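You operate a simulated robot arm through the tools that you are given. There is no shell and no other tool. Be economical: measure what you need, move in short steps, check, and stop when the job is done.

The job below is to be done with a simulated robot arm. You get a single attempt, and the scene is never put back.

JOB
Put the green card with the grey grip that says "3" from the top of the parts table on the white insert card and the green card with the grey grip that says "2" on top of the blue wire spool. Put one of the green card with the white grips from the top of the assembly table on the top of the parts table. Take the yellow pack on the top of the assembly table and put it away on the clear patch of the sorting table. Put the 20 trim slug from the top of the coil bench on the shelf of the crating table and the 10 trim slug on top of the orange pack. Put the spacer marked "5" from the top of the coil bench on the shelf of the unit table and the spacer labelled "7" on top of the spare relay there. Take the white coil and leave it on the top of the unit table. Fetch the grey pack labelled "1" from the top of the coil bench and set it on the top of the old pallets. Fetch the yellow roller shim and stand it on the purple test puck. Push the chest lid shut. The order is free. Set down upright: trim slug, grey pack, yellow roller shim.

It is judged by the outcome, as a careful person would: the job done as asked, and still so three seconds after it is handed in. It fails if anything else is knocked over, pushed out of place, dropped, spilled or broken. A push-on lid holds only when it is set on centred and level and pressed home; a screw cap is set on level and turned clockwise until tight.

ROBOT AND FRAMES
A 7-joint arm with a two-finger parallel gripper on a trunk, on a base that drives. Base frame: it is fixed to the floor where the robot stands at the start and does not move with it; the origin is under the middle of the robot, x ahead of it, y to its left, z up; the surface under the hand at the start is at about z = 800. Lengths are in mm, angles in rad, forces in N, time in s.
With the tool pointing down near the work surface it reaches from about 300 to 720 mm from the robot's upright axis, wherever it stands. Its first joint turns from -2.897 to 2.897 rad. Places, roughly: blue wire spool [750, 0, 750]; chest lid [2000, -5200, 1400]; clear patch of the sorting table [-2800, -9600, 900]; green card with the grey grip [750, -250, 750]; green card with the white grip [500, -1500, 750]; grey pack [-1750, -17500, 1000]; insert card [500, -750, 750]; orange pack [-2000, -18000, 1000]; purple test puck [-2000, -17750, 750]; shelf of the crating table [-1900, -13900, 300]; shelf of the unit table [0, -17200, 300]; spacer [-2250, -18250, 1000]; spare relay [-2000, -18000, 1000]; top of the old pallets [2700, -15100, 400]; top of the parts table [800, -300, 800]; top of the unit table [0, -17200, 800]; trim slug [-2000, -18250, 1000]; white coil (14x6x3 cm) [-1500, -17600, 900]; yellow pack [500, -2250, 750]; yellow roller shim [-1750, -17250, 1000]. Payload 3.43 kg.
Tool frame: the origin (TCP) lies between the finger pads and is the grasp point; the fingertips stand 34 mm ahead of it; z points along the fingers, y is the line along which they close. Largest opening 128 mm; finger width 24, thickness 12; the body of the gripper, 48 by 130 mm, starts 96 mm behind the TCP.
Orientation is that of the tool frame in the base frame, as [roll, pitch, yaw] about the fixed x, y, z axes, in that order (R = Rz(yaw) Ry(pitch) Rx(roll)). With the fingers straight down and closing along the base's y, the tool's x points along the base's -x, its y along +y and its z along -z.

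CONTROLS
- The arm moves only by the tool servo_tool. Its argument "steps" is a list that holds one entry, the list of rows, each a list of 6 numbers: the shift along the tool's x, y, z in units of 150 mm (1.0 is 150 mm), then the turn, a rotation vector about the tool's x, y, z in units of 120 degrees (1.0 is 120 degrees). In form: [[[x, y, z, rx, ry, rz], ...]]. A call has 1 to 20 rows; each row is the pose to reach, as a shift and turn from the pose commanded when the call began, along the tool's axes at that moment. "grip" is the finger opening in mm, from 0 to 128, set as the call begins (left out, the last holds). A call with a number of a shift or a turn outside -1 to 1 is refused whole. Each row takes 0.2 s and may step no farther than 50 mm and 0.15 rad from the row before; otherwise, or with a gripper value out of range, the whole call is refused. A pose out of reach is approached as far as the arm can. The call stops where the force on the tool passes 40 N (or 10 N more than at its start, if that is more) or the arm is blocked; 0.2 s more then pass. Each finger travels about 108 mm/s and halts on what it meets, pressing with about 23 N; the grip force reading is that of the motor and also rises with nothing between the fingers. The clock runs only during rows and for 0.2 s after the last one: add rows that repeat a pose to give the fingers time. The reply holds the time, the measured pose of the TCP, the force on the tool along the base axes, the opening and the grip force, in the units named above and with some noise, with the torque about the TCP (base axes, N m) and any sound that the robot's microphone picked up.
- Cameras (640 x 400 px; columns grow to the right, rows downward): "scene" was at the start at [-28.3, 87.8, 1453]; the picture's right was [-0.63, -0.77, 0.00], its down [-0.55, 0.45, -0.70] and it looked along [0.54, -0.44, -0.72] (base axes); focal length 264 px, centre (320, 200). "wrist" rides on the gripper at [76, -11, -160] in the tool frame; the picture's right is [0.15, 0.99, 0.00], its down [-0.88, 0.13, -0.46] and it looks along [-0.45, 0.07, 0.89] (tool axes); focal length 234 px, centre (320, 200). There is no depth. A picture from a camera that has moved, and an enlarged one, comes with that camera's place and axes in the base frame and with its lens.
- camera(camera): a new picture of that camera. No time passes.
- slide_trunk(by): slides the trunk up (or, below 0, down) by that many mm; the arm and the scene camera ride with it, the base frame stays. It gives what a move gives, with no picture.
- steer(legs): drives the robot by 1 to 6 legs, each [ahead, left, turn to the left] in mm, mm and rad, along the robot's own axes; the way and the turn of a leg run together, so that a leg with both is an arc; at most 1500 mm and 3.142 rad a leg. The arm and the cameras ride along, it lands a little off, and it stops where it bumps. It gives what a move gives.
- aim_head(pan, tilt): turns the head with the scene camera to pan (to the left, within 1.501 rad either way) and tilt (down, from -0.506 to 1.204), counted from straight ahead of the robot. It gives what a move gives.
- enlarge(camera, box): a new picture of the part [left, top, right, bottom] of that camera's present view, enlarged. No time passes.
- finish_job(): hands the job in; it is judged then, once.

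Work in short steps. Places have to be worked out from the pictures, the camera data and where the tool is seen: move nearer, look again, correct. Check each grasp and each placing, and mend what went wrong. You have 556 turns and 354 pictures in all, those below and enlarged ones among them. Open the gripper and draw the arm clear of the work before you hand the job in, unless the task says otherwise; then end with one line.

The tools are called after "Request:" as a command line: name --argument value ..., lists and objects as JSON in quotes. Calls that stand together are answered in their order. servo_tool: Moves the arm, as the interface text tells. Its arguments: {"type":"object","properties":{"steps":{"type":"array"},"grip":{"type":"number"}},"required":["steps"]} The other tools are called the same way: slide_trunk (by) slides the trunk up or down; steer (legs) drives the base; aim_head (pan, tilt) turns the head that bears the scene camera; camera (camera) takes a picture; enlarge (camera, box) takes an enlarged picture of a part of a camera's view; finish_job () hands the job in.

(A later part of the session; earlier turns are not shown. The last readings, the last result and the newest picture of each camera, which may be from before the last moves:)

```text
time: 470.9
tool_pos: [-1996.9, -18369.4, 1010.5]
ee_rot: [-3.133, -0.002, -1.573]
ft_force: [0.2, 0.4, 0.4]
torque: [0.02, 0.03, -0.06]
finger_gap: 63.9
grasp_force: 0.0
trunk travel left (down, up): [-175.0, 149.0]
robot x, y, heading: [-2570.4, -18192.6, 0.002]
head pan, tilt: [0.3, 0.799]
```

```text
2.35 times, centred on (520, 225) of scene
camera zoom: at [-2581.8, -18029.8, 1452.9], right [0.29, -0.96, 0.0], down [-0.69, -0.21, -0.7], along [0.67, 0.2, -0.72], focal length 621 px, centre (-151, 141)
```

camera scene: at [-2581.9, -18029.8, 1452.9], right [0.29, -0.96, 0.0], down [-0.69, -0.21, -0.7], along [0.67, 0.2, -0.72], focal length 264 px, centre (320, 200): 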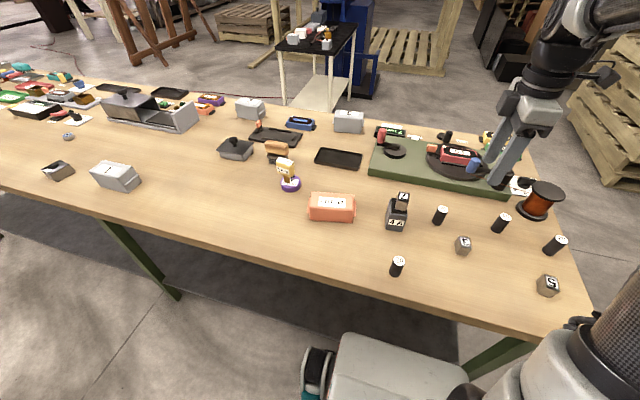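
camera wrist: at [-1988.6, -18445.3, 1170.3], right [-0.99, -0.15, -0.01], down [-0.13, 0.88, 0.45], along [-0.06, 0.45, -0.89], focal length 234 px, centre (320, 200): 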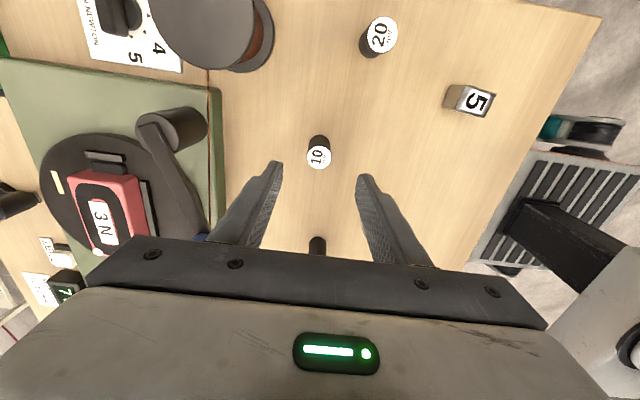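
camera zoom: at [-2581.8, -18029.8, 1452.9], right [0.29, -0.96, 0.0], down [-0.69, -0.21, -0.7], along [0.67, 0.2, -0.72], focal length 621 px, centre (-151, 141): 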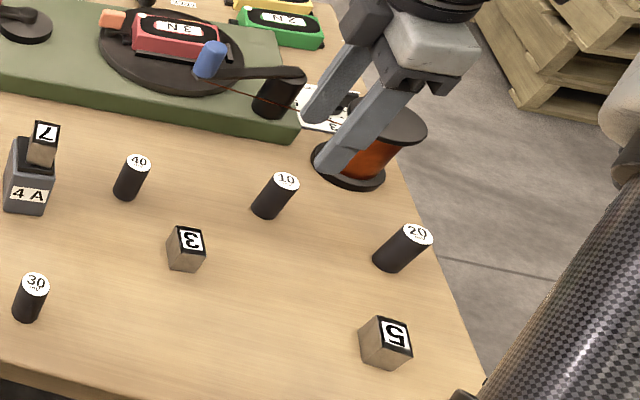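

Slug 10 at (-1998,-18371), top 918. Descend to TCP 905 and grip.

Request:
servo_tool --steps '[[[0.013, 0, 0.25, 0, 0, 0], [0.013, 0, 0.5, 0, 0, 0], [0.013, 0, 0.7, 0, 0, 0], [0.013, 0, 0.7, 0, 0, 0]]]'

Request:
servo_tool --steps '[[[0, 0, 0, 0, 0, 0], [0, 0, 0, 0, 0, 0], [0, 0, 0, 0, 0, 0], [0, 0, 0, 0, 0, 0]]]' --grip 0

Request:
servo_tool --steps '[[[0, 0, -0.2, 0, 0, 0], [0, 0, -0.5, 0, 0, 0], [0, 0, -0.8, 0, 0, 0], [0, 0, -1, 0, 0, 0]]]'

Request:
camera --camera "wrist"

```text
time: 471.9
tool_pos: [-1997.2, -18368.6, 904.6]
ee_rot: [-3.134, -0.003, -1.572]
ft_force: [0.1, 1.1, -0.5]
torque: [0.0, 0.02, -0.01]
finger_gap: 63.8
grasp_force: 0.0
trunk travel left (down, up): [-175.0, 149.0]
robot x, y, heading: [-2569.0, -18192.9, -0.0]
head pan, tilt: [0.3, 0.799]
```

```text
time: 472.9
tool_pos: [-1997.0, -18369.1, 904.9]
ee_rot: [-3.131, 0.0, -1.573]
ft_force: [-0.7, -0.9, 0.9]
torque: [-0.01, 0.06, -0.01]
finger_gap: 26.2
grasp_force: 23.4
trunk travel left (down, up): [-175.0, 149.0]
robot x, y, heading: [-2568.3, -18191.2, 0.002]
head pan, tilt: [0.3, 0.799]
```

```text
time: 473.9
tool_pos: [-1999.6, -18369.4, 1057.2]
ee_rot: [-3.136, -0.001, -1.57]
ft_force: [0.4, -0.2, -0.8]
torque: [0.02, 0.02, -0.02]
finger_gap: 26.6
grasp_force: 22.6
trunk travel left (down, up): [-175.0, 149.0]
robot x, y, heading: [-2570.4, -18190.7, -0.002]
head pan, tilt: [0.3, 0.799]
```

```text
220 pictures are left
camera wrist: at [-1990.7, -18444.6, 1216.0], right [-0.99, -0.15, -0.01], down [-0.13, 0.88, 0.45], along [-0.06, 0.45, -0.89], focal length 234 px, centre (320, 200)
```

wrist: 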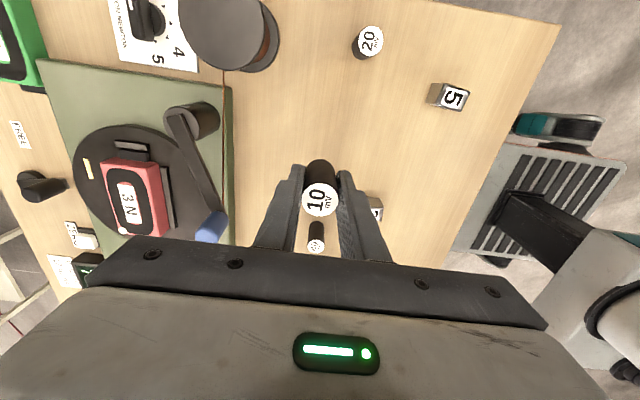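

Slug 10 held. Raise and shift left 300 toward the orange pack.

Request:
servo_tool --steps '[[[0, 0.2, -0.2, 0, 0, 0], [0, 0.45, -0.4, 0, 0, 0], [0, 0.65, -0.5, 0, 0, 0]]]'

Request:
steer --legs '[[0, 330, 0]]'

Request:
camera --camera "wrist"

Request:
camera --camera "scene"

```text
time: 474.7
tool_pos: [-2100.0, -18369.3, 1133.8]
ee_rot: [-3.134, 0.0, -1.573]
ft_force: [0.3, 0.2, -0.8]
torque: [-0.01, -0.01, -0.01]
finger_gap: 26.5
grasp_force: 23.4
trunk travel left (down, up): [-175.0, 149.0]
robot x, y, heading: [-2568.3, -18193.1, 0.002]
head pan, tilt: [0.3, 0.799]
```

```text
time: 478.5
tool_pos: [-2097.8, -18036.9, 1134.1]
ee_rot: [-3.133, 0.001, -1.575]
ft_force: [0.7, 0.3, -0.9]
torque: [0.01, 0.02, 0.0]
finger_gap: 26.6
grasp_force: 23.4
trunk travel left (down, up): [-175.0, 149.0]
robot x, y, heading: [-2566.1, -17860.7, -0.01]
head pan, tilt: [0.3, 0.799]
```

```text
219 pictures are left
camera wrist: at [-2090.0, -18112.3, 1293.6], right [-0.99, -0.14, -0.01], down [-0.13, 0.88, 0.45], along [-0.06, 0.45, -0.89], focal length 234 px, centre (320, 200)
```

wrist: 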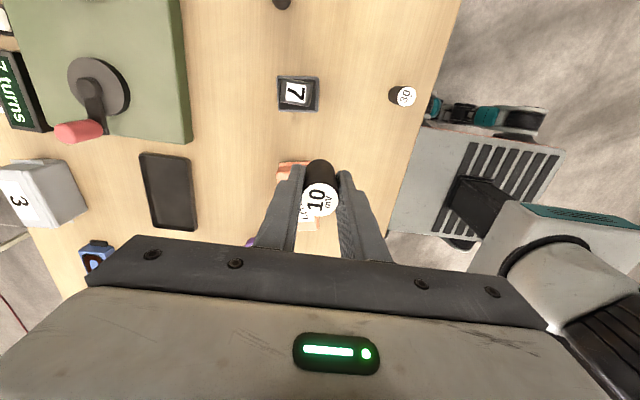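

```text
218 pictures are left
camera scene: at [-2580.3, -17695.4, 1452.9], right [0.29, -0.96, 0.0], down [-0.69, -0.21, -0.7], along [0.67, 0.2, -0.72], focal length 264 px, centre (320, 200)
```

scene: 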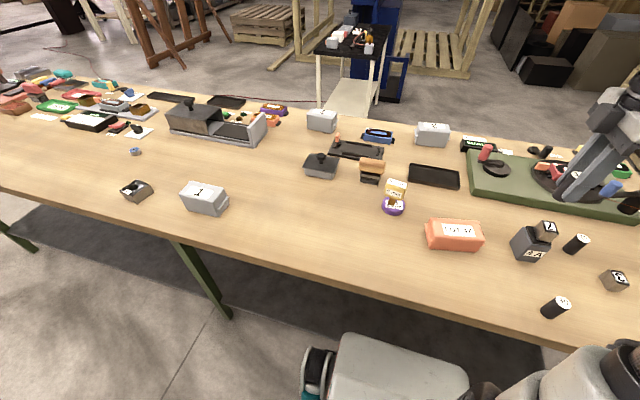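

Spacer 7 is centred on the relay. Move slug above the orange pack and measure.

Request:
servo_tool --steps '[[[-0.3, 0, 0, 0, 0, 0], [-0.6, -0.03, 0, 0, 0, 0], [-0.87, -0.06, 0.1, 0, 0, 0], [-0.87, -0.06, 0.35, 0, 0, 0], [-0.87, -0.06, 0.35, 0, 0, 0]]]'

Request:
camera --camera "wrist"

Request:
enlarge --camera "scene" --box '[400, 170, 540, 270]'

```text
time: 479.7
tool_pos: [-2088.8, -17904.7, 1081.0]
ee_rot: [-3.132, -0.002, -1.577]
ft_force: [-0.1, -0.4, -1.1]
torque: [0.0, -0.02, -0.01]
finger_gap: 26.3
grasp_force: 23.5
trunk travel left (down, up): [-175.0, 149.0]
robot x, y, heading: [-2569.5, -17858.9, -0.0]
head pan, tilt: [0.3, 0.799]
```

```text
217 pictures are left
camera wrist: at [-2079.6, -17980.8, 1240.0], right [-0.99, -0.14, -0.01], down [-0.13, 0.88, 0.45], along [-0.06, 0.45, -0.89], focal length 234 px, centre (320, 200)
```

wrist: 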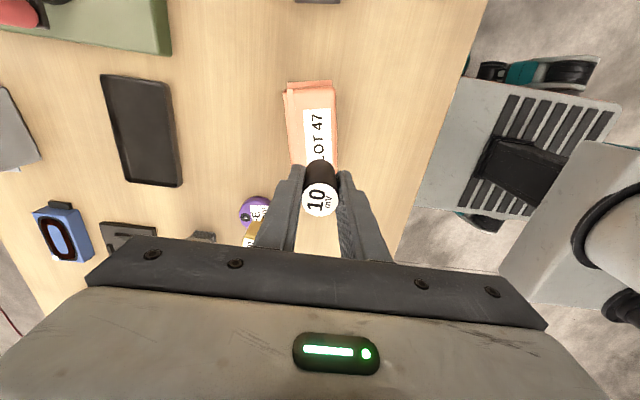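

```text
4.00 times, centred on (470, 220) of scene
camera zoom: at [-2580.1, -17695.4, 1452.9], right [0.29, -0.96, 0.0], down [-0.69, -0.21, -0.7], along [0.67, 0.2, -0.72], focal length 1055 px, centre (-280, 120)
```

zoom: 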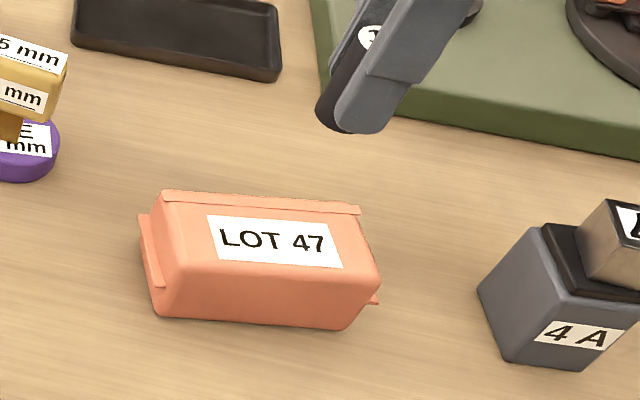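

Orange pack top centre ≈(-2073,-17913), top ~908. Move over and lower to ~970.

Request:
servo_tool --steps '[[[0.055, -0.105, 0.1, 0, 0, 0], [0.055, -0.105, 0.4, 0, 0, 0], [0.055, -0.105, 0.62, 0, 0, 0], [0.055, -0.105, 0.73, 0, 0, 0], [0.055, -0.105, 0.73, 0, 0, 0]]]'

Request:
enlarge --camera "scene" --box '[400, 170, 540, 270]'

Request:
camera --camera "wrist"

```text
time: 480.9
tool_pos: [-2073.0, -17914.6, 968.0]
ee_rot: [-3.133, -0.001, -1.573]
ft_force: [1.4, -0.4, -0.7]
torque: [-0.03, -0.02, -0.01]
finger_gap: 26.2
grasp_force: 23.0
trunk travel left (down, up): [-175.0, 149.0]
robot x, y, heading: [-2570.9, -17857.2, -0.005]
head pan, tilt: [0.3, 0.799]
```

```text
4.00 times, centred on (470, 220) of scene
camera zoom: at [-2580.2, -17695.4, 1452.9], right [0.29, -0.96, 0.0], down [-0.69, -0.21, -0.7], along [0.67, 0.2, -0.72], focal length 1055 px, centre (-280, 120)
```

zoom: 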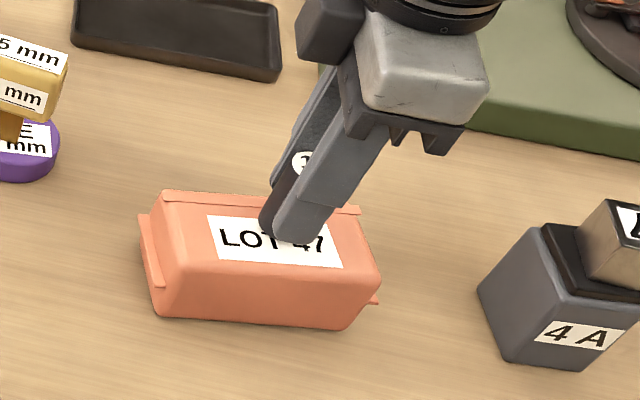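

```text
214 pictures are left
camera wrist: at [-2063.6, -17990.1, 1128.3], right [-0.99, -0.14, -0.01], down [-0.13, 0.88, 0.45], along [-0.06, 0.45, -0.89], focal length 234 px, centre (320, 200)
```

wrist: 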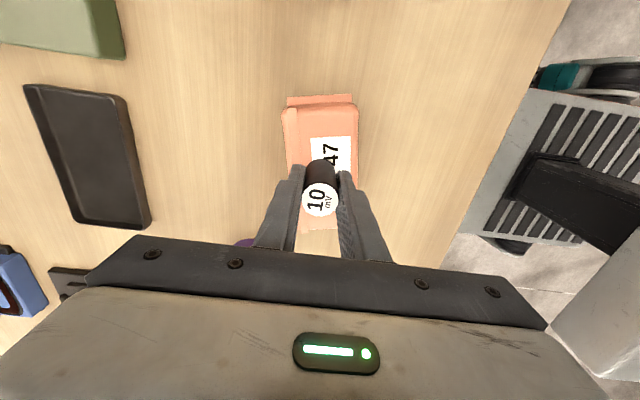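

Well centred. Lower slowly.

Request:
servo_tool --steps '[[[0, 0, 0.04, 0, 0, 0], [0, 0, 0.06, 0, 0, 0], [0, 0, 0.075, 0, 0, 0], [0, 0, 0.09, 0, 0, 0], [0, 0, 0.09, 0, 0, 0]]]'

```text
time: 482.1
tool_pos: [-2070.9, -17914.1, 959.4]
ee_rot: [-3.13, -0.002, -1.573]
ft_force: [1.4, -1.0, 19.7]
torque: [0.0, 0.2, 0.02]
finger_gap: 26.3
grasp_force: 23.1
trunk travel left (down, up): [-175.0, 149.0]
robot x, y, heading: [-2564.5, -17857.9, -0.005]
head pan, tilt: [0.3, 0.799]
```

Contact. Relax, release, lift.

Request:
servo_tool --steps '[[[0, 0, -0.025, 0, 0, 0], [0, 0, -0.025, 0, 0, 0]]]'

Request:
servo_tool --steps '[[[0, 0, 0, 0, 0, 0], [0, 0, 0, 0, 0, 0], [0, 0, 0, 0, 0, 0]]]' --grip 50

Request:
servo_tool --steps '[[[0, 0, -0.1, 0, 0, 0], [0, 0, -0.3, 0, 0, 0], [0, 0, -0.6, 0, 0, 0], [0, 0, -0.9, 0, 0, 0]]]'

Request:
enlarge --camera "scene" --box '[380, 160, 540, 280]'

```text
time: 482.7
tool_pos: [-2071.4, -17913.5, 959.9]
ee_rot: [-3.137, 0.001, -1.574]
ft_force: [0.5, -0.5, -0.9]
torque: [0.03, 0.02, 0.02]
finger_gap: 26.3
grasp_force: 23.3
trunk travel left (down, up): [-175.0, 149.0]
robot x, y, heading: [-2567.8, -17858.4, -0.008]
head pan, tilt: [0.3, 0.799]
```

```text
time: 483.5
tool_pos: [-2070.6, -17913.7, 962.8]
ee_rot: [-3.134, -0.001, -1.574]
ft_force: [0.6, 0.0, 0.9]
torque: [0.02, 0.0, -0.03]
finger_gap: 50.0
grasp_force: 0.0
trunk travel left (down, up): [-175.0, 149.0]
robot x, y, heading: [-2563.4, -17855.9, -0.004]
head pan, tilt: [0.3, 0.799]
```

```text
time: 484.5
tool_pos: [-2072.2, -17914.2, 1097.7]
ee_rot: [-3.133, -0.002, -1.572]
ft_force: [-0.2, 0.1, 0.3]
torque: [0.03, -0.01, -0.02]
finger_gap: 50.1
grasp_force: 0.1
trunk travel left (down, up): [-175.0, 149.0]
robot x, y, heading: [-2566.8, -17857.9, -0.001]
head pan, tilt: [0.3, 0.799]
```

```text
3.33 times, centred on (460, 220) of scene
camera zoom: at [-2580.3, -17695.3, 1452.9], right [0.29, -0.96, 0.0], down [-0.69, -0.21, -0.7], along [0.67, 0.2, -0.72], focal length 880 px, centre (-147, 133)
```

zoom: 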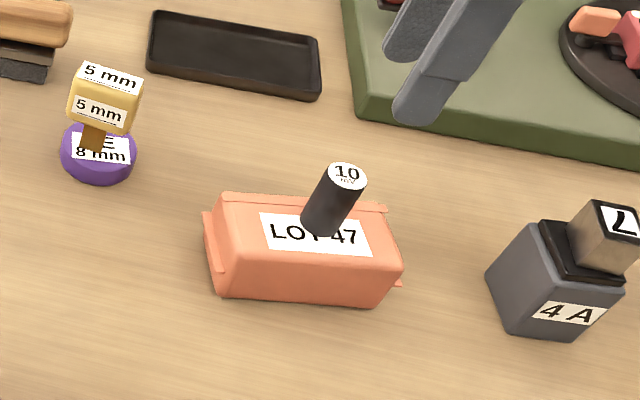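

Slug 10 is on the orange pack. Next slug 20; drive right 450.

Request:
servo_tool --steps '[[[0, 0.2, -0.15, 0, 0, 0], [0, 0.4, -0.25, 0, 0, 0]]]'

Request:
steer --legs '[[0, -470, 0]]'

Request:
camera --camera "wrist"

Request:
camera --camera "scene"

```text
time: 485.1
tool_pos: [-2135.1, -17915.9, 1134.2]
ee_rot: [-3.134, -0.001, -1.574]
ft_force: [0.0, 0.4, -0.1]
torque: [0.02, 0.04, 0.01]
finger_gap: 49.9
grasp_force: 0.0
trunk travel left (down, up): [-175.0, 149.0]
robot x, y, heading: [-2567.1, -17858.0, -0.006]
head pan, tilt: [0.3, 0.799]
```

```text
time: 490.2
tool_pos: [-2140.2, -18394.9, 1133.9]
ee_rot: [-3.133, 0.001, -1.576]
ft_force: [0.4, -0.3, -0.5]
torque: [0.0, 0.01, 0.02]
finger_gap: 49.7
grasp_force: 0.1
trunk travel left (down, up): [-175.0, 149.0]
robot x, y, heading: [-2571.1, -18331.9, -0.013]
head pan, tilt: [0.3, 0.799]
```

```text
212 pictures are left
camera wrist: at [-2130.6, -18470.1, 1294.3], right [-0.99, -0.14, -0.01], down [-0.13, 0.88, 0.45], along [-0.06, 0.45, -0.89], focal length 234 px, centre (320, 200)
```

wrist: 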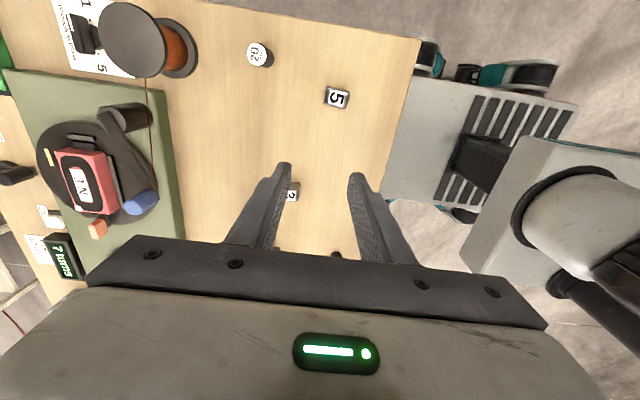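

```text
211 pictures are left
camera scene: at [-2582.8, -18173.1, 1452.9], right [0.29, -0.96, 0.0], down [-0.69, -0.21, -0.7], along [0.67, 0.2, -0.72], focal length 264 px, centre (320, 200)
```

scene: 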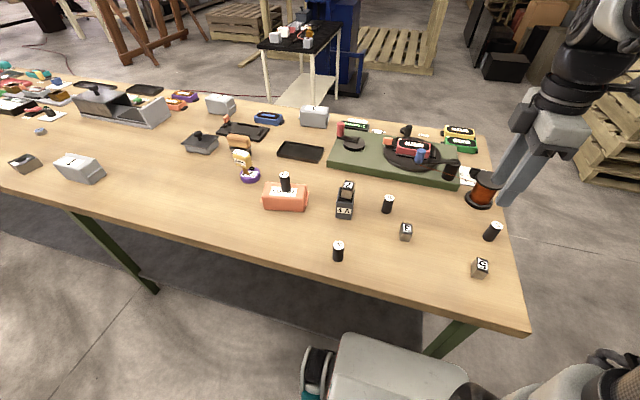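

Request:
servo_tool --steps '[[[0.2, -0.2, 0.1, 0, 0, 0], [0.4, -0.42, 0.2, 0, 0, 0], [0.62, -0.647, 0.3, 0, 0, 0], [0.62, -0.647, 0.6, 0, 0, 0], [0.62, -0.647, 0.8, 0, 0, 0], [0.62, -0.647, 0.8, 0, 0, 0]]]'

Request:
camera --camera "wrist"

```text
time: 491.6
tool_pos: [-2042.4, -18487.8, 1013.3]
ee_rot: [-3.134, -0.003, -1.576]
ft_force: [-0.5, -0.7, -0.1]
torque: [-0.01, 0.0, -0.02]
finger_gap: 49.9
grasp_force: 0.1
trunk travel left (down, up): [-175.0, 149.0]
robot x, y, heading: [-2569.8, -18335.4, -0.007]
head pan, tilt: [0.3, 0.799]
```

```text
210 pictures are left
camera wrist: at [-2034.2, -18564.1, 1174.1], right [-0.99, -0.14, -0.01], down [-0.13, 0.88, 0.45], along [-0.06, 0.45, -0.89], focal length 234 px, centre (320, 200)
```

wrist: 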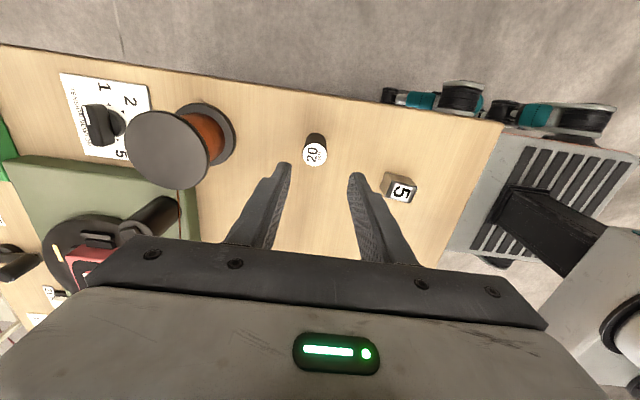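

Request:
servo_tool --steps '[[[0.027, -0.03, 0.25, 0, 0, 0], [0.027, -0.03, 0.5, 0, 0, 0], [0.027, -0.03, 0.72, 0, 0, 0], [0.027, -0.03, 0.72, 0, 0, 0]]]'

Request:
servo_tool --steps '[[[0, 0, 0, 0, 0, 0], [0, 0, 0, 0, 0, 0], [0, 0, 0, 0, 0, 0], [0, 0, 0, 0, 0, 0]]]' --grip 0

Request:
servo_tool --steps '[[[0, 0, -0.2, 0, 0, 0], [0, 0, -0.5, 0, 0, 0], [0, 0, -0.8, 0, 0, 0], [0, 0, -1, 0, 0, 0]]]'

Request:
servo_tool --steps '[[[0, 0.25, -0.15, 0, 0, 0], [0, 0.5, -0.3, 0, 0, 0], [0, 0.75, -0.45, 0, 0, 0], [0, 0.9, -0.5, 0, 0, 0]]]'

Request:
camera --camera "wrist"

```text
time: 492.6
tool_pos: [-2033.6, -18491.2, 906.0]
ee_rot: [-3.134, 0.0, -1.576]
ft_force: [-0.4, 1.2, -0.3]
torque: [0.0, -0.01, -0.03]
finger_gap: 50.2
grasp_force: 0.0
trunk travel left (down, up): [-175.0, 149.0]
robot x, y, heading: [-2567.7, -18339.5, -0.009]
head pan, tilt: [0.3, 0.799]
```

```text
time: 493.6
tool_pos: [-2035.4, -18491.4, 908.2]
ee_rot: [-3.134, 0.0, -1.575]
ft_force: [0.3, 0.5, -0.4]
torque: [0.0, 0.01, -0.02]
finger_gap: 26.5
grasp_force: 22.8
trunk travel left (down, up): [-175.0, 149.0]
robot x, y, heading: [-2569.6, -18333.8, -0.009]
head pan, tilt: [0.3, 0.799]
```

```text
time: 494.6
tool_pos: [-2037.3, -18491.7, 1057.4]
ee_rot: [-3.136, 0.001, -1.577]
ft_force: [-0.3, 0.5, -1.0]
torque: [0.0, 0.03, 0.02]
finger_gap: 26.0
grasp_force: 23.0
trunk travel left (down, up): [-175.0, 149.0]
robot x, y, heading: [-2570.1, -18335.1, -0.008]
head pan, tilt: [0.3, 0.799]
```

```text
time: 495.6
tool_pos: [-2171.7, -18491.3, 1132.0]
ee_rot: [-3.133, 0.001, -1.578]
ft_force: [-0.3, -0.5, -1.7]
torque: [0.03, -0.02, -0.05]
finger_gap: 26.2
grasp_force: 22.9
trunk travel left (down, up): [-175.0, 149.0]
robot x, y, heading: [-2565.3, -18334.8, -0.01]
head pan, tilt: [0.3, 0.799]
```

```text
209 pictures are left
camera wrist: at [-2164.5, -18567.8, 1292.4], right [-0.99, -0.14, -0.01], down [-0.13, 0.88, 0.45], along [-0.06, 0.45, -0.89], focal length 234 px, centre (320, 200)
```

wrist: 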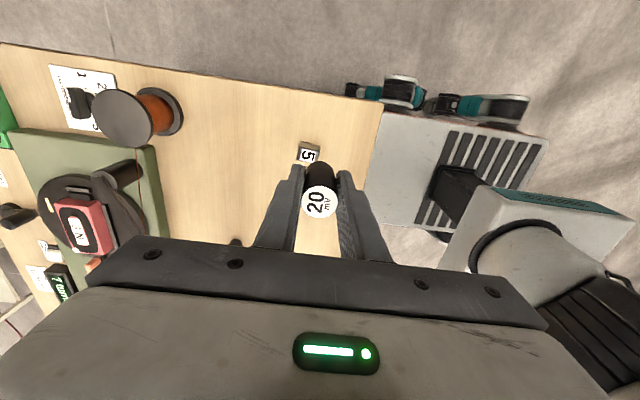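

Slug 20 held. The shelf lies under a tabletop, so I'll need a pitched grasp: set the slug down on a free bench spot (-2110,-18355) and regrasp it with the tool tilted forward.

Request:
servo_tool --steps '[[[-0.3, -0.13, 0, 0, 0, 0], [-0.6, -0.27, 0, 0, 0, 0], [-0.907, -0.41, 0.05, 0, 0, 0], [-0.907, -0.41, 0.35, 0, 0, 0], [-0.907, -0.41, 0.65, 0, 0, 0], [-0.907, -0.41, 0.9, 0, 0, 0], [-0.907, -0.41, 0.9, 0, 0, 0]]]'

Request:
camera --camera "scene"

```text
refused: row 3 steps farther than a row can; nothing moved
```

```text
208 pictures are left
camera scene: at [-2582.8, -18173.0, 1452.9], right [0.29, -0.96, 0.0], down [-0.69, -0.21, -0.7], along [0.67, 0.2, -0.72], focal length 264 px, centre (320, 200)
```

scene: 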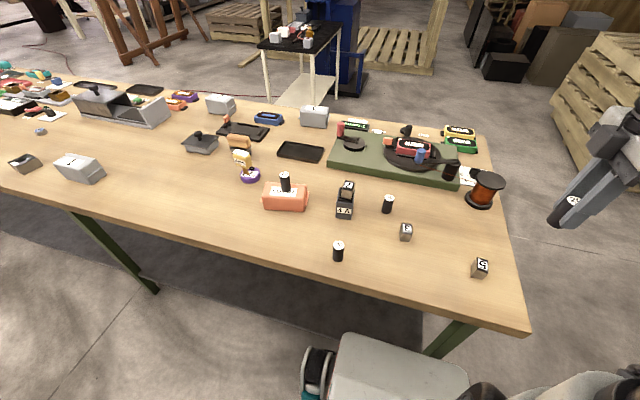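

Request:
servo_tool --steps '[[[-0.25, -0.11, 0, 0, 0, 0], [-0.5, -0.22, 0, 0, 0, 0], [-0.75, -0.33, 0.05, 0, 0, 0], [-0.907, -0.41, 0.25, 0, 0, 0], [-0.907, -0.41, 0.5, 0, 0, 0], [-0.907, -0.41, 0.75, 0, 0, 0], [-0.907, -0.41, 0.98, 0, 0, 0], [-0.907, -0.41, 0.98, 0, 0, 0]]]'

Request:
enlarge --camera "scene" --box '[320, 170, 520, 290]'

```text
time: 497.4
tool_pos: [-2108.3, -18355.4, 984.5]
ee_rot: [-3.132, -0.001, -1.575]
ft_force: [0.5, -0.4, 0.0]
torque: [0.02, 0.02, 0.02]
finger_gap: 26.2
grasp_force: 22.3
trunk travel left (down, up): [-175.0, 149.0]
robot x, y, heading: [-2569.5, -18337.9, -0.007]
head pan, tilt: [0.3, 0.799]
```

```text
3.20 times, centred on (420, 230) of scene
camera zoom: at [-2582.6, -18173.1, 1452.9], right [0.29, -0.96, 0.0], down [-0.69, -0.21, -0.7], along [0.67, 0.2, -0.72], focal length 844 px, centre (0, 104)
```

zoom: 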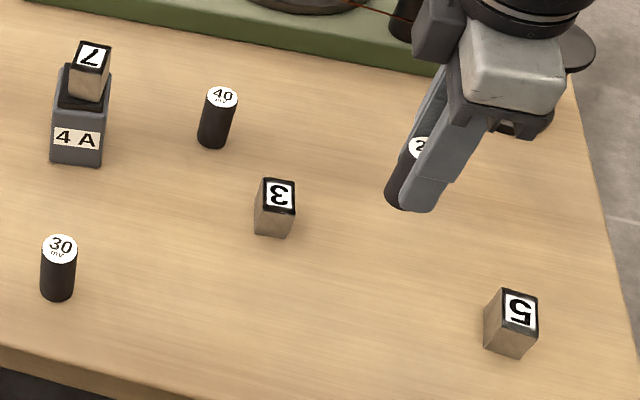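

Lower to the bench (contact expected TCP ≈908).

Request:
servo_tool --steps '[[[0, 0, 0.2, 0, 0, 0], [0, 0, 0.4, 0, 0, 0], [0, 0, 0.46, 0, 0, 0], [0, 0, 0.49, 0, 0, 0], [0, 0, 0.505, 0, 0, 0], [0, 0, 0.52, 0, 0, 0]]]'

```text
time: 498.8
tool_pos: [-2108.9, -18355.0, 908.8]
ee_rot: [-3.131, -0.001, -1.576]
ft_force: [-2.0, -1.2, 11.0]
torque: [0.07, 0.24, 0.0]
finger_gap: 26.0
grasp_force: 22.7
trunk travel left (down, up): [-175.0, 149.0]
robot x, y, heading: [-2572.7, -18335.5, -0.005]
head pan, tilt: [0.3, 0.799]
```

Release, rise, back the robot off 170 mm, then reorient the tool (closing along y).

Request:
servo_tool --steps '[[[0, 0, -0.015, 0, 0, 0], [0, 0, -0.015, 0, 0, 0], [0, 0, -0.015, 0, 0, 0]]]' --grip 50

Request:
servo_tool --steps '[[[0, 0, -0.15, 0, 0, 0], [0, 0, -0.4, 0, 0, 0], [0, 0, -0.7, 0, 0, 0], [0, 0, -1, 0, 0, 0]]]'

Request:
steer --legs '[[-170, 0, 0]]'

Request:
servo_tool --steps '[[[0, 0, -0.1, 0, 0, 0.068], [0, 0, -0.2, 0, 0, 0.136], [0, 0, -0.3, 0, 0, 0.204], [0, 0, -0.4, 0, 0, 0.272], [0, 0, -0.4, 0, 0, 0.34], [0, 0, -0.4, 0, 0, 0.408], [0, 0, -0.4, 0, 0, 0.476], [0, 0, -0.4, 0, 0, 0.544], [0, 0, -0.4, 0, 0, 0.612], [0, 0, -0.4, 0, 0, 0.68], [0, 0, -0.4, 0, 0, 0.748], [0, 0, -0.4, 0, 0, 0.748]]]'

Request:
camera --camera "scene"

```text
time: 499.6
tool_pos: [-2108.7, -18355.4, 908.2]
ee_rot: [-3.132, -0.001, -1.577]
ft_force: [0.2, 0.4, 0.3]
torque: [0.0, -0.02, -0.02]
finger_gap: 50.0
grasp_force: 0.1
trunk travel left (down, up): [-175.0, 149.0]
robot x, y, heading: [-2567.7, -18336.5, -0.01]
head pan, tilt: [0.3, 0.799]
```

```text
time: 500.6
tool_pos: [-2109.7, -18353.8, 1059.4]
ee_rot: [-3.134, 0.0, -1.577]
ft_force: [-0.1, -0.5, -0.8]
torque: [-0.02, 0.0, 0.02]
finger_gap: 49.9
grasp_force: 0.0
trunk travel left (down, up): [-175.0, 149.0]
robot x, y, heading: [-2569.3, -18335.1, -0.0]
head pan, tilt: [0.3, 0.799]
```

```text
time: 502.1
tool_pos: [-2280.9, -18351.3, 1058.6]
ee_rot: [-3.134, 0.0, -1.579]
ft_force: [-0.2, -0.9, -0.6]
torque: [0.02, 0.0, -0.02]
finger_gap: 50.2
grasp_force: 0.2
trunk travel left (down, up): [-175.0, 149.0]
robot x, y, heading: [-2742.1, -18336.5, -0.015]
head pan, tilt: [0.3, 0.799]
```

```text
time: 504.6
tool_pos: [-2280.8, -18351.6, 1117.9]
ee_rot: [-3.141, 0.009, 3.137]
ft_force: [-0.6, 0.5, -0.5]
torque: [0.01, 0.02, 0.01]
finger_gap: 49.9
grasp_force: 0.0
trunk travel left (down, up): [-175.0, 149.0]
robot x, y, heading: [-2742.3, -18337.1, -0.01]
head pan, tilt: [0.3, 0.799]
```

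```text
206 pictures are left
camera scene: at [-2753.2, -18171.9, 1452.9], right [0.29, -0.96, 0.0], down [-0.69, -0.21, -0.7], along [0.67, 0.2, -0.72], focal length 264 px, centre (320, 200)
```

scene: 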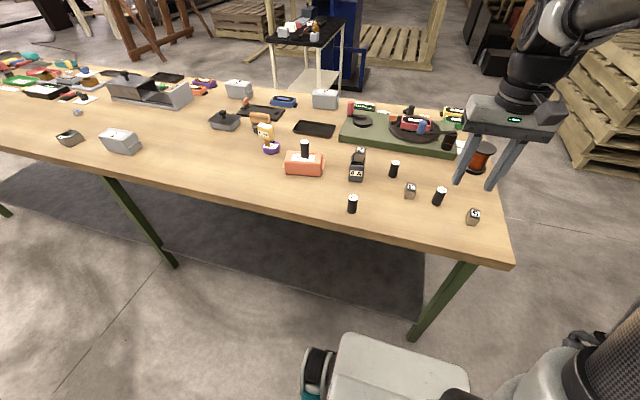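

Slug 20 stands upright. Now pitch the tool 55° forward while advancing.

Request:
servo_tool --steps '[[[-0.1, 0, 0, 0, -0.065, 0], [-0.2, 0, 0, 0, -0.13, 0], [-0.3, 0, 0, 0, -0.195, 0], [-0.4, 0, 0, 0, -0.26, 0], [-0.5, 0, 0, 0, -0.325, 0], [-0.6, 0, 0, 0, -0.39, 0], [-0.65, 0, 0, 0, -0.458, 0], [-0.65, 0, 0, 0, -0.458, 0]]]'

Request:
camera --camera "wrist"

Request:
camera --camera "scene"

```text
time: 506.6
tool_pos: [-2184.1, -18304.2, 1118.6]
ee_rot: [-3.134, 0.968, -3.05]
ft_force: [0.4, -0.1, -0.1]
torque: [-0.05, 0.01, -0.03]
finger_gap: 50.0
grasp_force: 0.1
out of reach, approached as far as the arm can: row 7
trunk travel left (down, up): [-175.0, 149.0]
robot x, y, heading: [-2735.9, -18334.8, -0.011]
head pan, tilt: [0.3, 0.799]
stopped in row 8: the arm was blocked; the commanded pose is now the measured one
```

```text
205 pictures are left
camera wrist: at [-2357.8, -18330.1, 1146.9], right [-0.17, 0.98, -0.12], down [0.11, 0.14, 0.98], along [0.98, 0.15, -0.13], focal length 234 px, centre (320, 200)
```

wrist: 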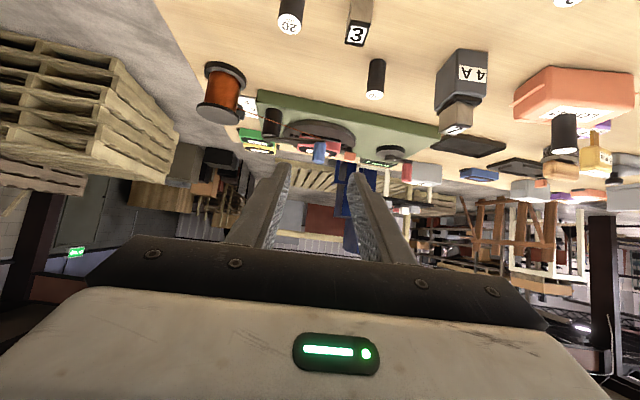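

```text
204 pictures are left
camera scene: at [-2753.0, -18171.4, 1452.8], right [0.29, -0.96, 0.0], down [-0.69, -0.21, -0.7], along [0.67, 0.2, -0.72], focal length 264 px, centre (320, 200)
```

scene: 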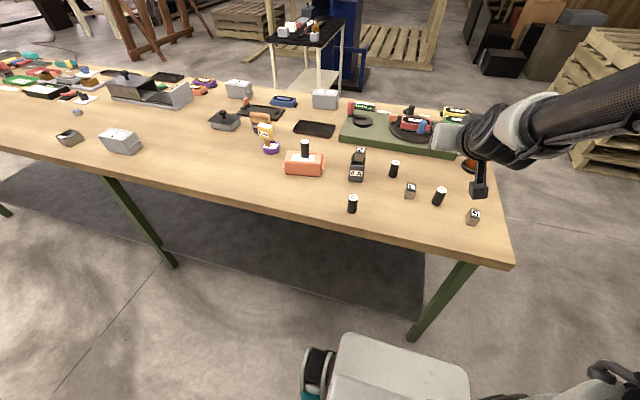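

The pitch was reached but y drifted. Correct position/yaw and descend to see if it's reachable lower.

Request:
servo_tool --steps '[[[0.14, -0.09, 0.15, 0.009, 0, 0.006], [0.27, -0.17, 0.3, 0.018, 0, 0.012], [0.4, -0.26, 0.45, 0.027, 0, 0.018], [0.537, -0.339, 0.608, 0.036, 0, 0.025], [0.537, -0.339, 0.608, 0.036, 0, 0.025]]]'

Request:
camera --camera "scene"

```text
time: 507.9
tool_pos: [-2148.4, -18351.7, 999.4]
ee_rot: [-3.137, 0.97, 3.138]
ft_force: [0.6, 0.7, 0.6]
torque: [-0.02, 0.03, 0.03]
finger_gap: 50.2
grasp_force: 0.0
trunk travel left (down, up): [-175.0, 149.0]
robot x, y, heading: [-2736.8, -18334.4, -0.005]
head pan, tilt: [0.3, 0.799]
```

```text
203 pictures are left
camera scene: at [-2753.0, -18171.9, 1452.9], right [0.29, -0.96, 0.0], down [-0.69, -0.21, -0.7], along [0.67, 0.2, -0.72], focal length 264 px, centre (320, 200)
```

scene: 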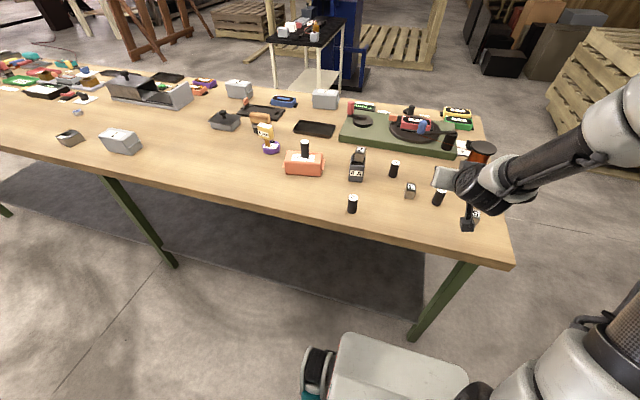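

Works well at lower height. Go to a pre-grasp pose behind the slug and check.

Request:
servo_tool --steps '[[[0.22, -0.01, 0.04, 0, 0, 0], [0.437, -0.02, 0.082, 0, 0, 0], [0.437, -0.02, 0.082, 0, 0, 0]]]'

Request:
camera --camera "wrist"

Request:
enlarge --camera "scene" --box '[380, 140, 540, 260]'

```text
time: 508.6
tool_pos: [-2176.5, -18355.5, 939.4]
ee_rot: [-3.138, 0.967, 3.138]
ft_force: [-0.4, 0.2, -0.5]
torque: [0.0, 0.02, 0.0]
finger_gap: 50.2
grasp_force: 0.0
trunk travel left (down, up): [-175.0, 149.0]
robot x, y, heading: [-2739.2, -18335.6, -0.007]
head pan, tilt: [0.3, 0.799]
```

```text
202 pictures are left
camera wrist: at [-2352.7, -18365.2, 966.7], right [-0.08, 0.99, -0.12], down [0.12, 0.13, 0.98], along [0.99, 0.06, -0.13], focal length 234 px, centre (320, 200)
```

wrist: 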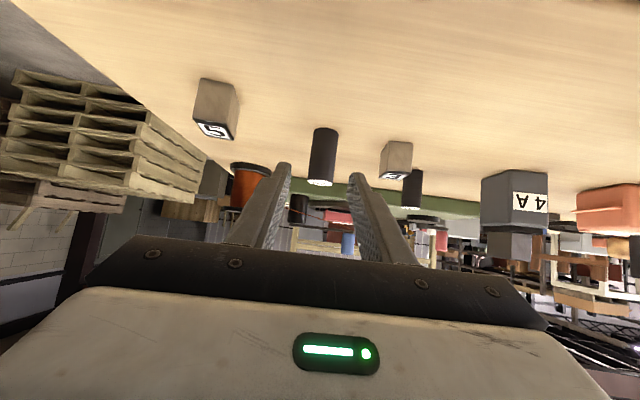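

```text
3.33 times, centred on (460, 200) of scene
camera zoom: at [-2753.1, -18171.9, 1452.9], right [0.29, -0.96, 0.0], down [-0.69, -0.21, -0.7], along [0.67, 0.2, -0.72], focal length 880 px, centre (-147, 200)
```

zoom: 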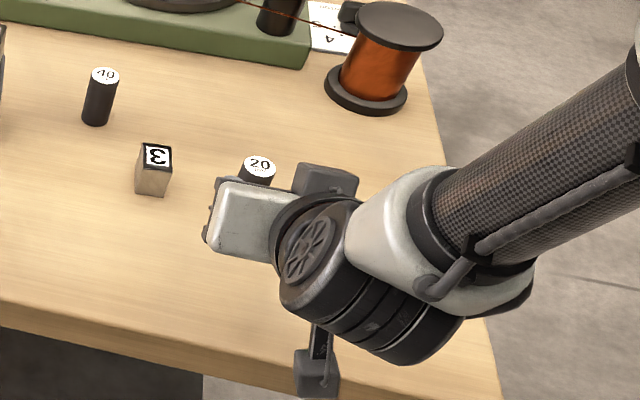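

Slug centred between the fingers. Advance 80 mm along the tool axis and close.

Request:
servo_tool --steps '[[[0, 0, 0.15, 0, 0, 0], [0, 0, 0.3, 0, 0, 0], [0, 0, 0.45, 0, 0, 0], [0, 0, 0.53, 0, 0, 0], [0, 0, 0.53, 0, 0, 0]]]'

Request:
servo_tool --steps '[[[0, 0, 0, 0, 0, 0], [0, 0, 0, 0, 0, 0], [0, 0, 0, 0, 0, 0], [0, 0, 0, 0, 0, 0]]]' --grip 0

Request:
camera --camera "wrist"

```text
time: 509.9
tool_pos: [-2110.9, -18356.8, 893.8]
ee_rot: [-3.136, 0.967, 3.138]
ft_force: [-0.1, -1.4, 0.4]
torque: [0.02, 0.0, -0.01]
finger_gap: 50.0
grasp_force: 0.1
trunk travel left (down, up): [-175.0, 149.0]
robot x, y, heading: [-2740.9, -18337.5, -0.008]
head pan, tilt: [0.3, 0.799]
```

```text
time: 510.9
tool_pos: [-2109.8, -18357.2, 893.8]
ee_rot: [-3.139, 0.969, 3.14]
ft_force: [0.0, 0.6, 0.3]
torque: [0.08, 0.04, 0.0]
finger_gap: 27.0
grasp_force: 22.8
trunk travel left (down, up): [-175.0, 149.0]
robot x, y, heading: [-2740.2, -18333.5, -0.007]
head pan, tilt: [0.3, 0.799]
```

```text
200 pictures are left
camera wrist: at [-2286.5, -18366.7, 922.3], right [-0.08, 0.99, -0.12], down [0.12, 0.13, 0.98], along [0.99, 0.06, -0.13], focal length 234 px, centre (320, 200)
```

wrist: 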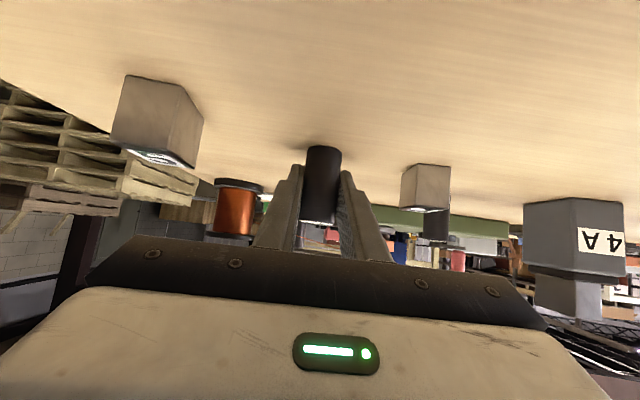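

Gripped with the pitched tool. Lift and back slightly, then drive to the crating table.

Request:
servo_tool --steps '[[[-0.13, 0, -0.1, 0, 0, 0], [-0.3, 0, -0.25, 0, 0, 0], [-0.4, 0, -0.42, 0, 0, 0], [-0.431, 0, -0.62, 0, 0, 0], [-0.431, 0, -0.62, 0, 0, 0]]]'

Request:
camera --camera "wrist"

Request:
steer --legs '[[-250, 0, 0], [0, 1400, 0], [0, 1400, 0]]'

Request:
aim_head --pan 0.6 --tilt 0.6

Request:
camera --camera "scene"

```text
time: 512.0
tool_pos: [-2150.3, -18357.2, 999.7]
ee_rot: [-3.137, 0.968, 3.139]
ft_force: [0.1, 0.1, -0.8]
torque: [-0.01, -0.04, -0.01]
finger_gap: 26.5
grasp_force: 23.5
trunk travel left (down, up): [-175.0, 149.0]
robot x, y, heading: [-2744.7, -18336.5, -0.003]
head pan, tilt: [0.3, 0.799]
```

```text
199 pictures are left
camera wrist: at [-2326.3, -18366.7, 1027.7], right [-0.08, 0.99, -0.12], down [0.12, 0.13, 0.98], along [0.99, 0.06, -0.13], focal length 234 px, centre (320, 200)
```

wrist: 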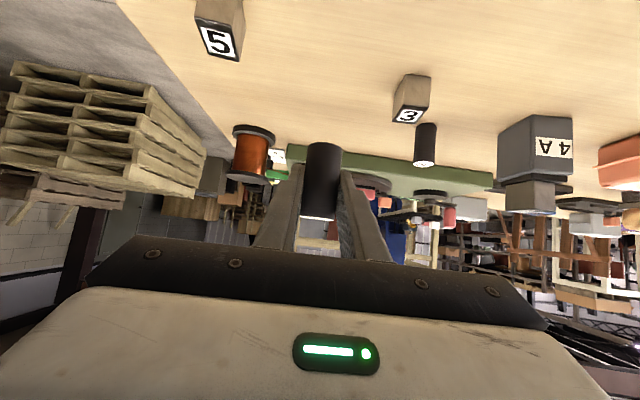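

```text
time: 540.5
tool_pos: [-2379.4, -15531.6, 999.6]
ee_rot: [-3.138, 0.966, -3.13]
ft_force: [-0.2, 0.1, -1.9]
torque: [0.02, 0.01, 0.03]
finger_gap: 26.1
grasp_force: 23.2
trunk travel left (down, up): [-175.0, 149.0]
robot x, y, heading: [-2971.3, -15516.7, 0.006]
head pan, tilt: [0.3, 0.799]
```

```text
time: 541.2
tool_pos: [-2378.7, -15531.3, 1000.0]
ee_rot: [-3.138, 0.97, -3.128]
ft_force: [1.0, -0.1, -1.1]
torque: [0.04, 0.01, 0.01]
finger_gap: 26.2
grasp_force: 23.3
trunk travel left (down, up): [-175.0, 149.0]
robot x, y, heading: [-2968.4, -15517.5, 0.008]
head pan, tilt: [0.6, 0.6]
```

```text
198 pictures are left
camera scene: at [-2989.8, -15329.9, 1469.7], right [0.57, -0.82, 0.0], down [-0.46, -0.32, -0.82], along [0.68, 0.47, -0.57], focal length 264 px, centre (320, 200)
```

scene: 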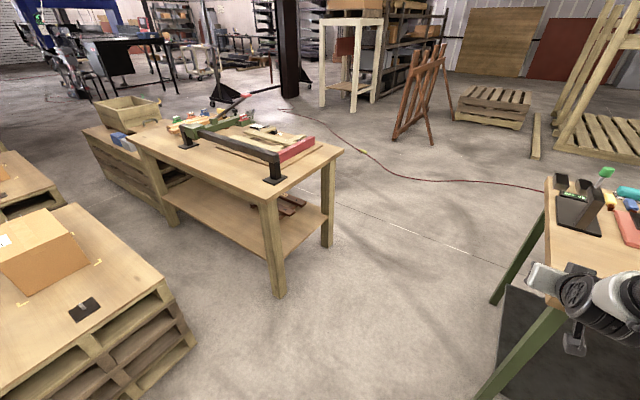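

Crating table shelf (z≈313) is open from the south side. Turn to face +y and line up at x≈-2050.

Request:
steer --legs '[[0, 0, 1.563], [350, 0, 0], [0, -900, 0]]'

Request:
aim_head --pan 0.3 --tilt 0.6

Request:
camera --camera "scene"

Request:
camera --camera "wrist"

```text
time: 556.0
tool_pos: [-2074.0, -14563.7, 999.6]
ee_rot: [-3.139, 0.97, -1.551]
ft_force: [-0.2, 0.0, -0.9]
torque: [-0.04, 0.0, 0.01]
finger_gap: 26.3
grasp_force: 23.1
trunk travel left (down, up): [-175.0, 149.0]
robot x, y, heading: [-2077.7, -15156.9, 1.587]
head pan, tilt: [0.6, 0.6]
```

```text
time: 556.8
tool_pos: [-2073.2, -14563.7, 1000.3]
ee_rot: [-3.139, 0.97, -1.55]
ft_force: [0.5, 0.4, -1.0]
torque: [-0.01, -0.01, -0.02]
finger_gap: 26.1
grasp_force: 22.9
trunk travel left (down, up): [-175.0, 149.0]
robot x, y, heading: [-2082.4, -15155.4, 1.587]
head pan, tilt: [0.3, 0.6]
```

```text
197 pictures are left
camera scene: at [-2247.7, -15163.9, 1469.8], right [0.95, 0.31, 0.0], down [0.18, -0.54, -0.83], along [-0.26, 0.78, -0.56], focal length 264 px, centre (320, 200)
```

scene: 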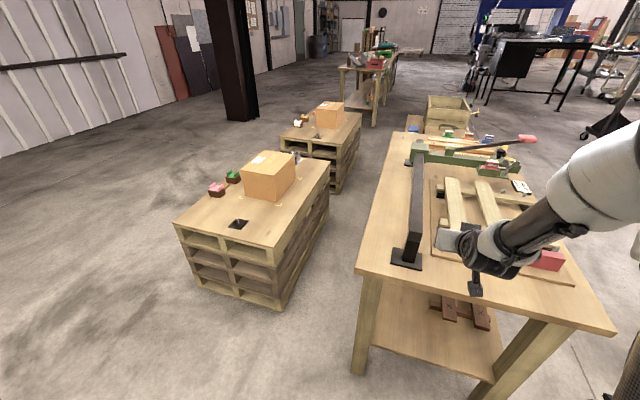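

```text
196 pictures are left
camera wrist: at [-2060.6, -14737.9, 1027.4], right [-0.99, -0.1, -0.12], down [-0.13, 0.12, 0.98], along [-0.08, 0.99, -0.13], focal length 234 px, centre (320, 200)
```

wrist: 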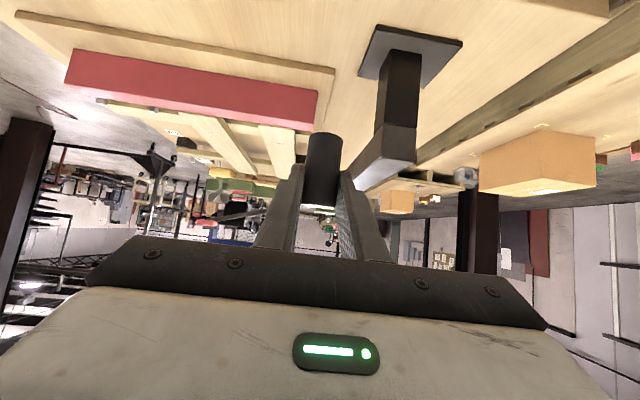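

The table's south edge overhangs (y≈-14660), so back off 160 mm first, then lower trunk and arm outside the edge.

Request:
steer --legs '[[-165, 0, 0]]'

Request:
slide_trunk --by -170

Request:
camera --camera "scene"

```text
time: 558.3
tool_pos: [-2065.3, -14712.2, 998.5]
ee_rot: [-3.135, 0.966, -1.557]
ft_force: [-0.5, 0.3, -1.0]
torque: [0.03, 0.01, 0.0]
finger_gap: 26.0
grasp_force: 23.6
trunk travel left (down, up): [-175.0, 149.0]
robot x, y, heading: [-2075.8, -15303.4, 1.578]
head pan, tilt: [0.3, 0.6]
stopped in leg 1: the robot was blocked; the commanded pose is now the measured one
```

```text
time: 560.2
tool_pos: [-2066.0, -14713.2, 830.7]
ee_rot: [-3.137, 0.968, -1.554]
ft_force: [0.2, 0.0, -1.5]
torque: [-0.03, 0.02, 0.0]
finger_gap: 26.1
grasp_force: 22.8
trunk travel left (down, up): [-5.0, 319.0]
robot x, y, heading: [-2080.0, -15302.3, 1.577]
head pan, tilt: [0.3, 0.6]
```

```text
195 pictures are left
camera scene: at [-2244.1, -15311.5, 1299.8], right [0.95, 0.31, 0.0], down [0.17, -0.54, -0.83], along [-0.25, 0.79, -0.56], focal length 264 px, centre (320, 200)
```

scene: 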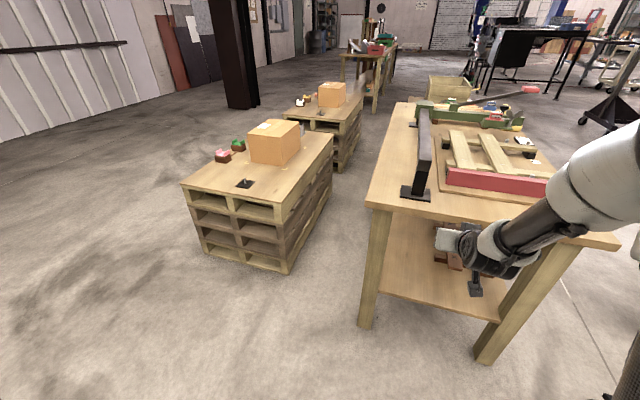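

Lower the arm straight down in front of the shelf opening.

Request:
servo_tool --steps '[[[0.24, 0, 0.1, 0, 0, 0], [0.47, 0, 0.2, 0, 0, 0], [0.7, 0, 0.3, 0, 0, 0], [0.937, 0, 0.402, 0, 0, 0], [0.937, 0, 0.402, 0, 0, 0]]]'

Request:
servo_tool --steps '[[[0.206, 0, 0.142, 0, 0, 0], [0.412, 0, 0.284, 0, 0, 0], [0.618, 0, 0.426, 0, 0, 0], [0.824, 0, 0.567, 0, 0, 0], [0.824, 0, 0.567, 0, 0, 0]]]'

Request:
camera --camera "scene"

```text
time: 561.4
tool_pos: [-2065.1, -14742.0, 679.1]
ee_rot: [-3.136, 0.97, -1.553]
ft_force: [-0.3, 0.2, -0.3]
torque: [-0.04, 0.05, -0.01]
finger_gap: 26.0
grasp_force: 23.3
trunk travel left (down, up): [-5.0, 319.0]
robot x, y, heading: [-2075.6, -15301.3, 1.584]
head pan, tilt: [0.3, 0.6]
```

```text
time: 562.6
tool_pos: [-2065.2, -14743.3, 529.7]
ee_rot: [-3.138, 0.968, -1.555]
ft_force: [0.4, -0.2, -2.0]
torque: [-0.04, -0.01, -0.02]
finger_gap: 26.2
grasp_force: 23.2
trunk travel left (down, up): [-5.0, 319.0]
robot x, y, heading: [-2076.3, -15304.4, 1.582]
head pan, tilt: [0.3, 0.6]
```

```text
194 pictures are left
camera scene: at [-2244.1, -15311.6, 1299.8], right [0.95, 0.31, 0.0], down [0.17, -0.54, -0.83], along [-0.25, 0.79, -0.56], focal length 264 px, centre (320, 200)
```

scene: 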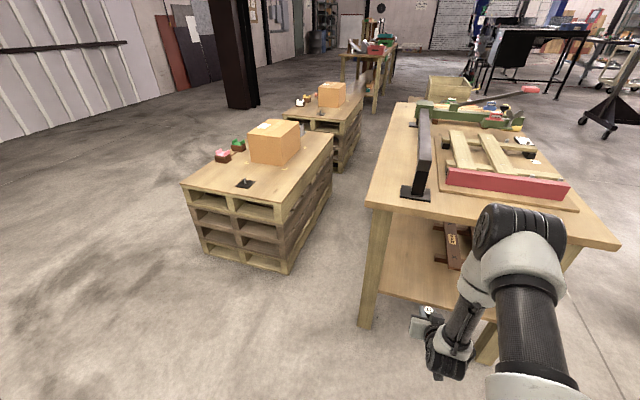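

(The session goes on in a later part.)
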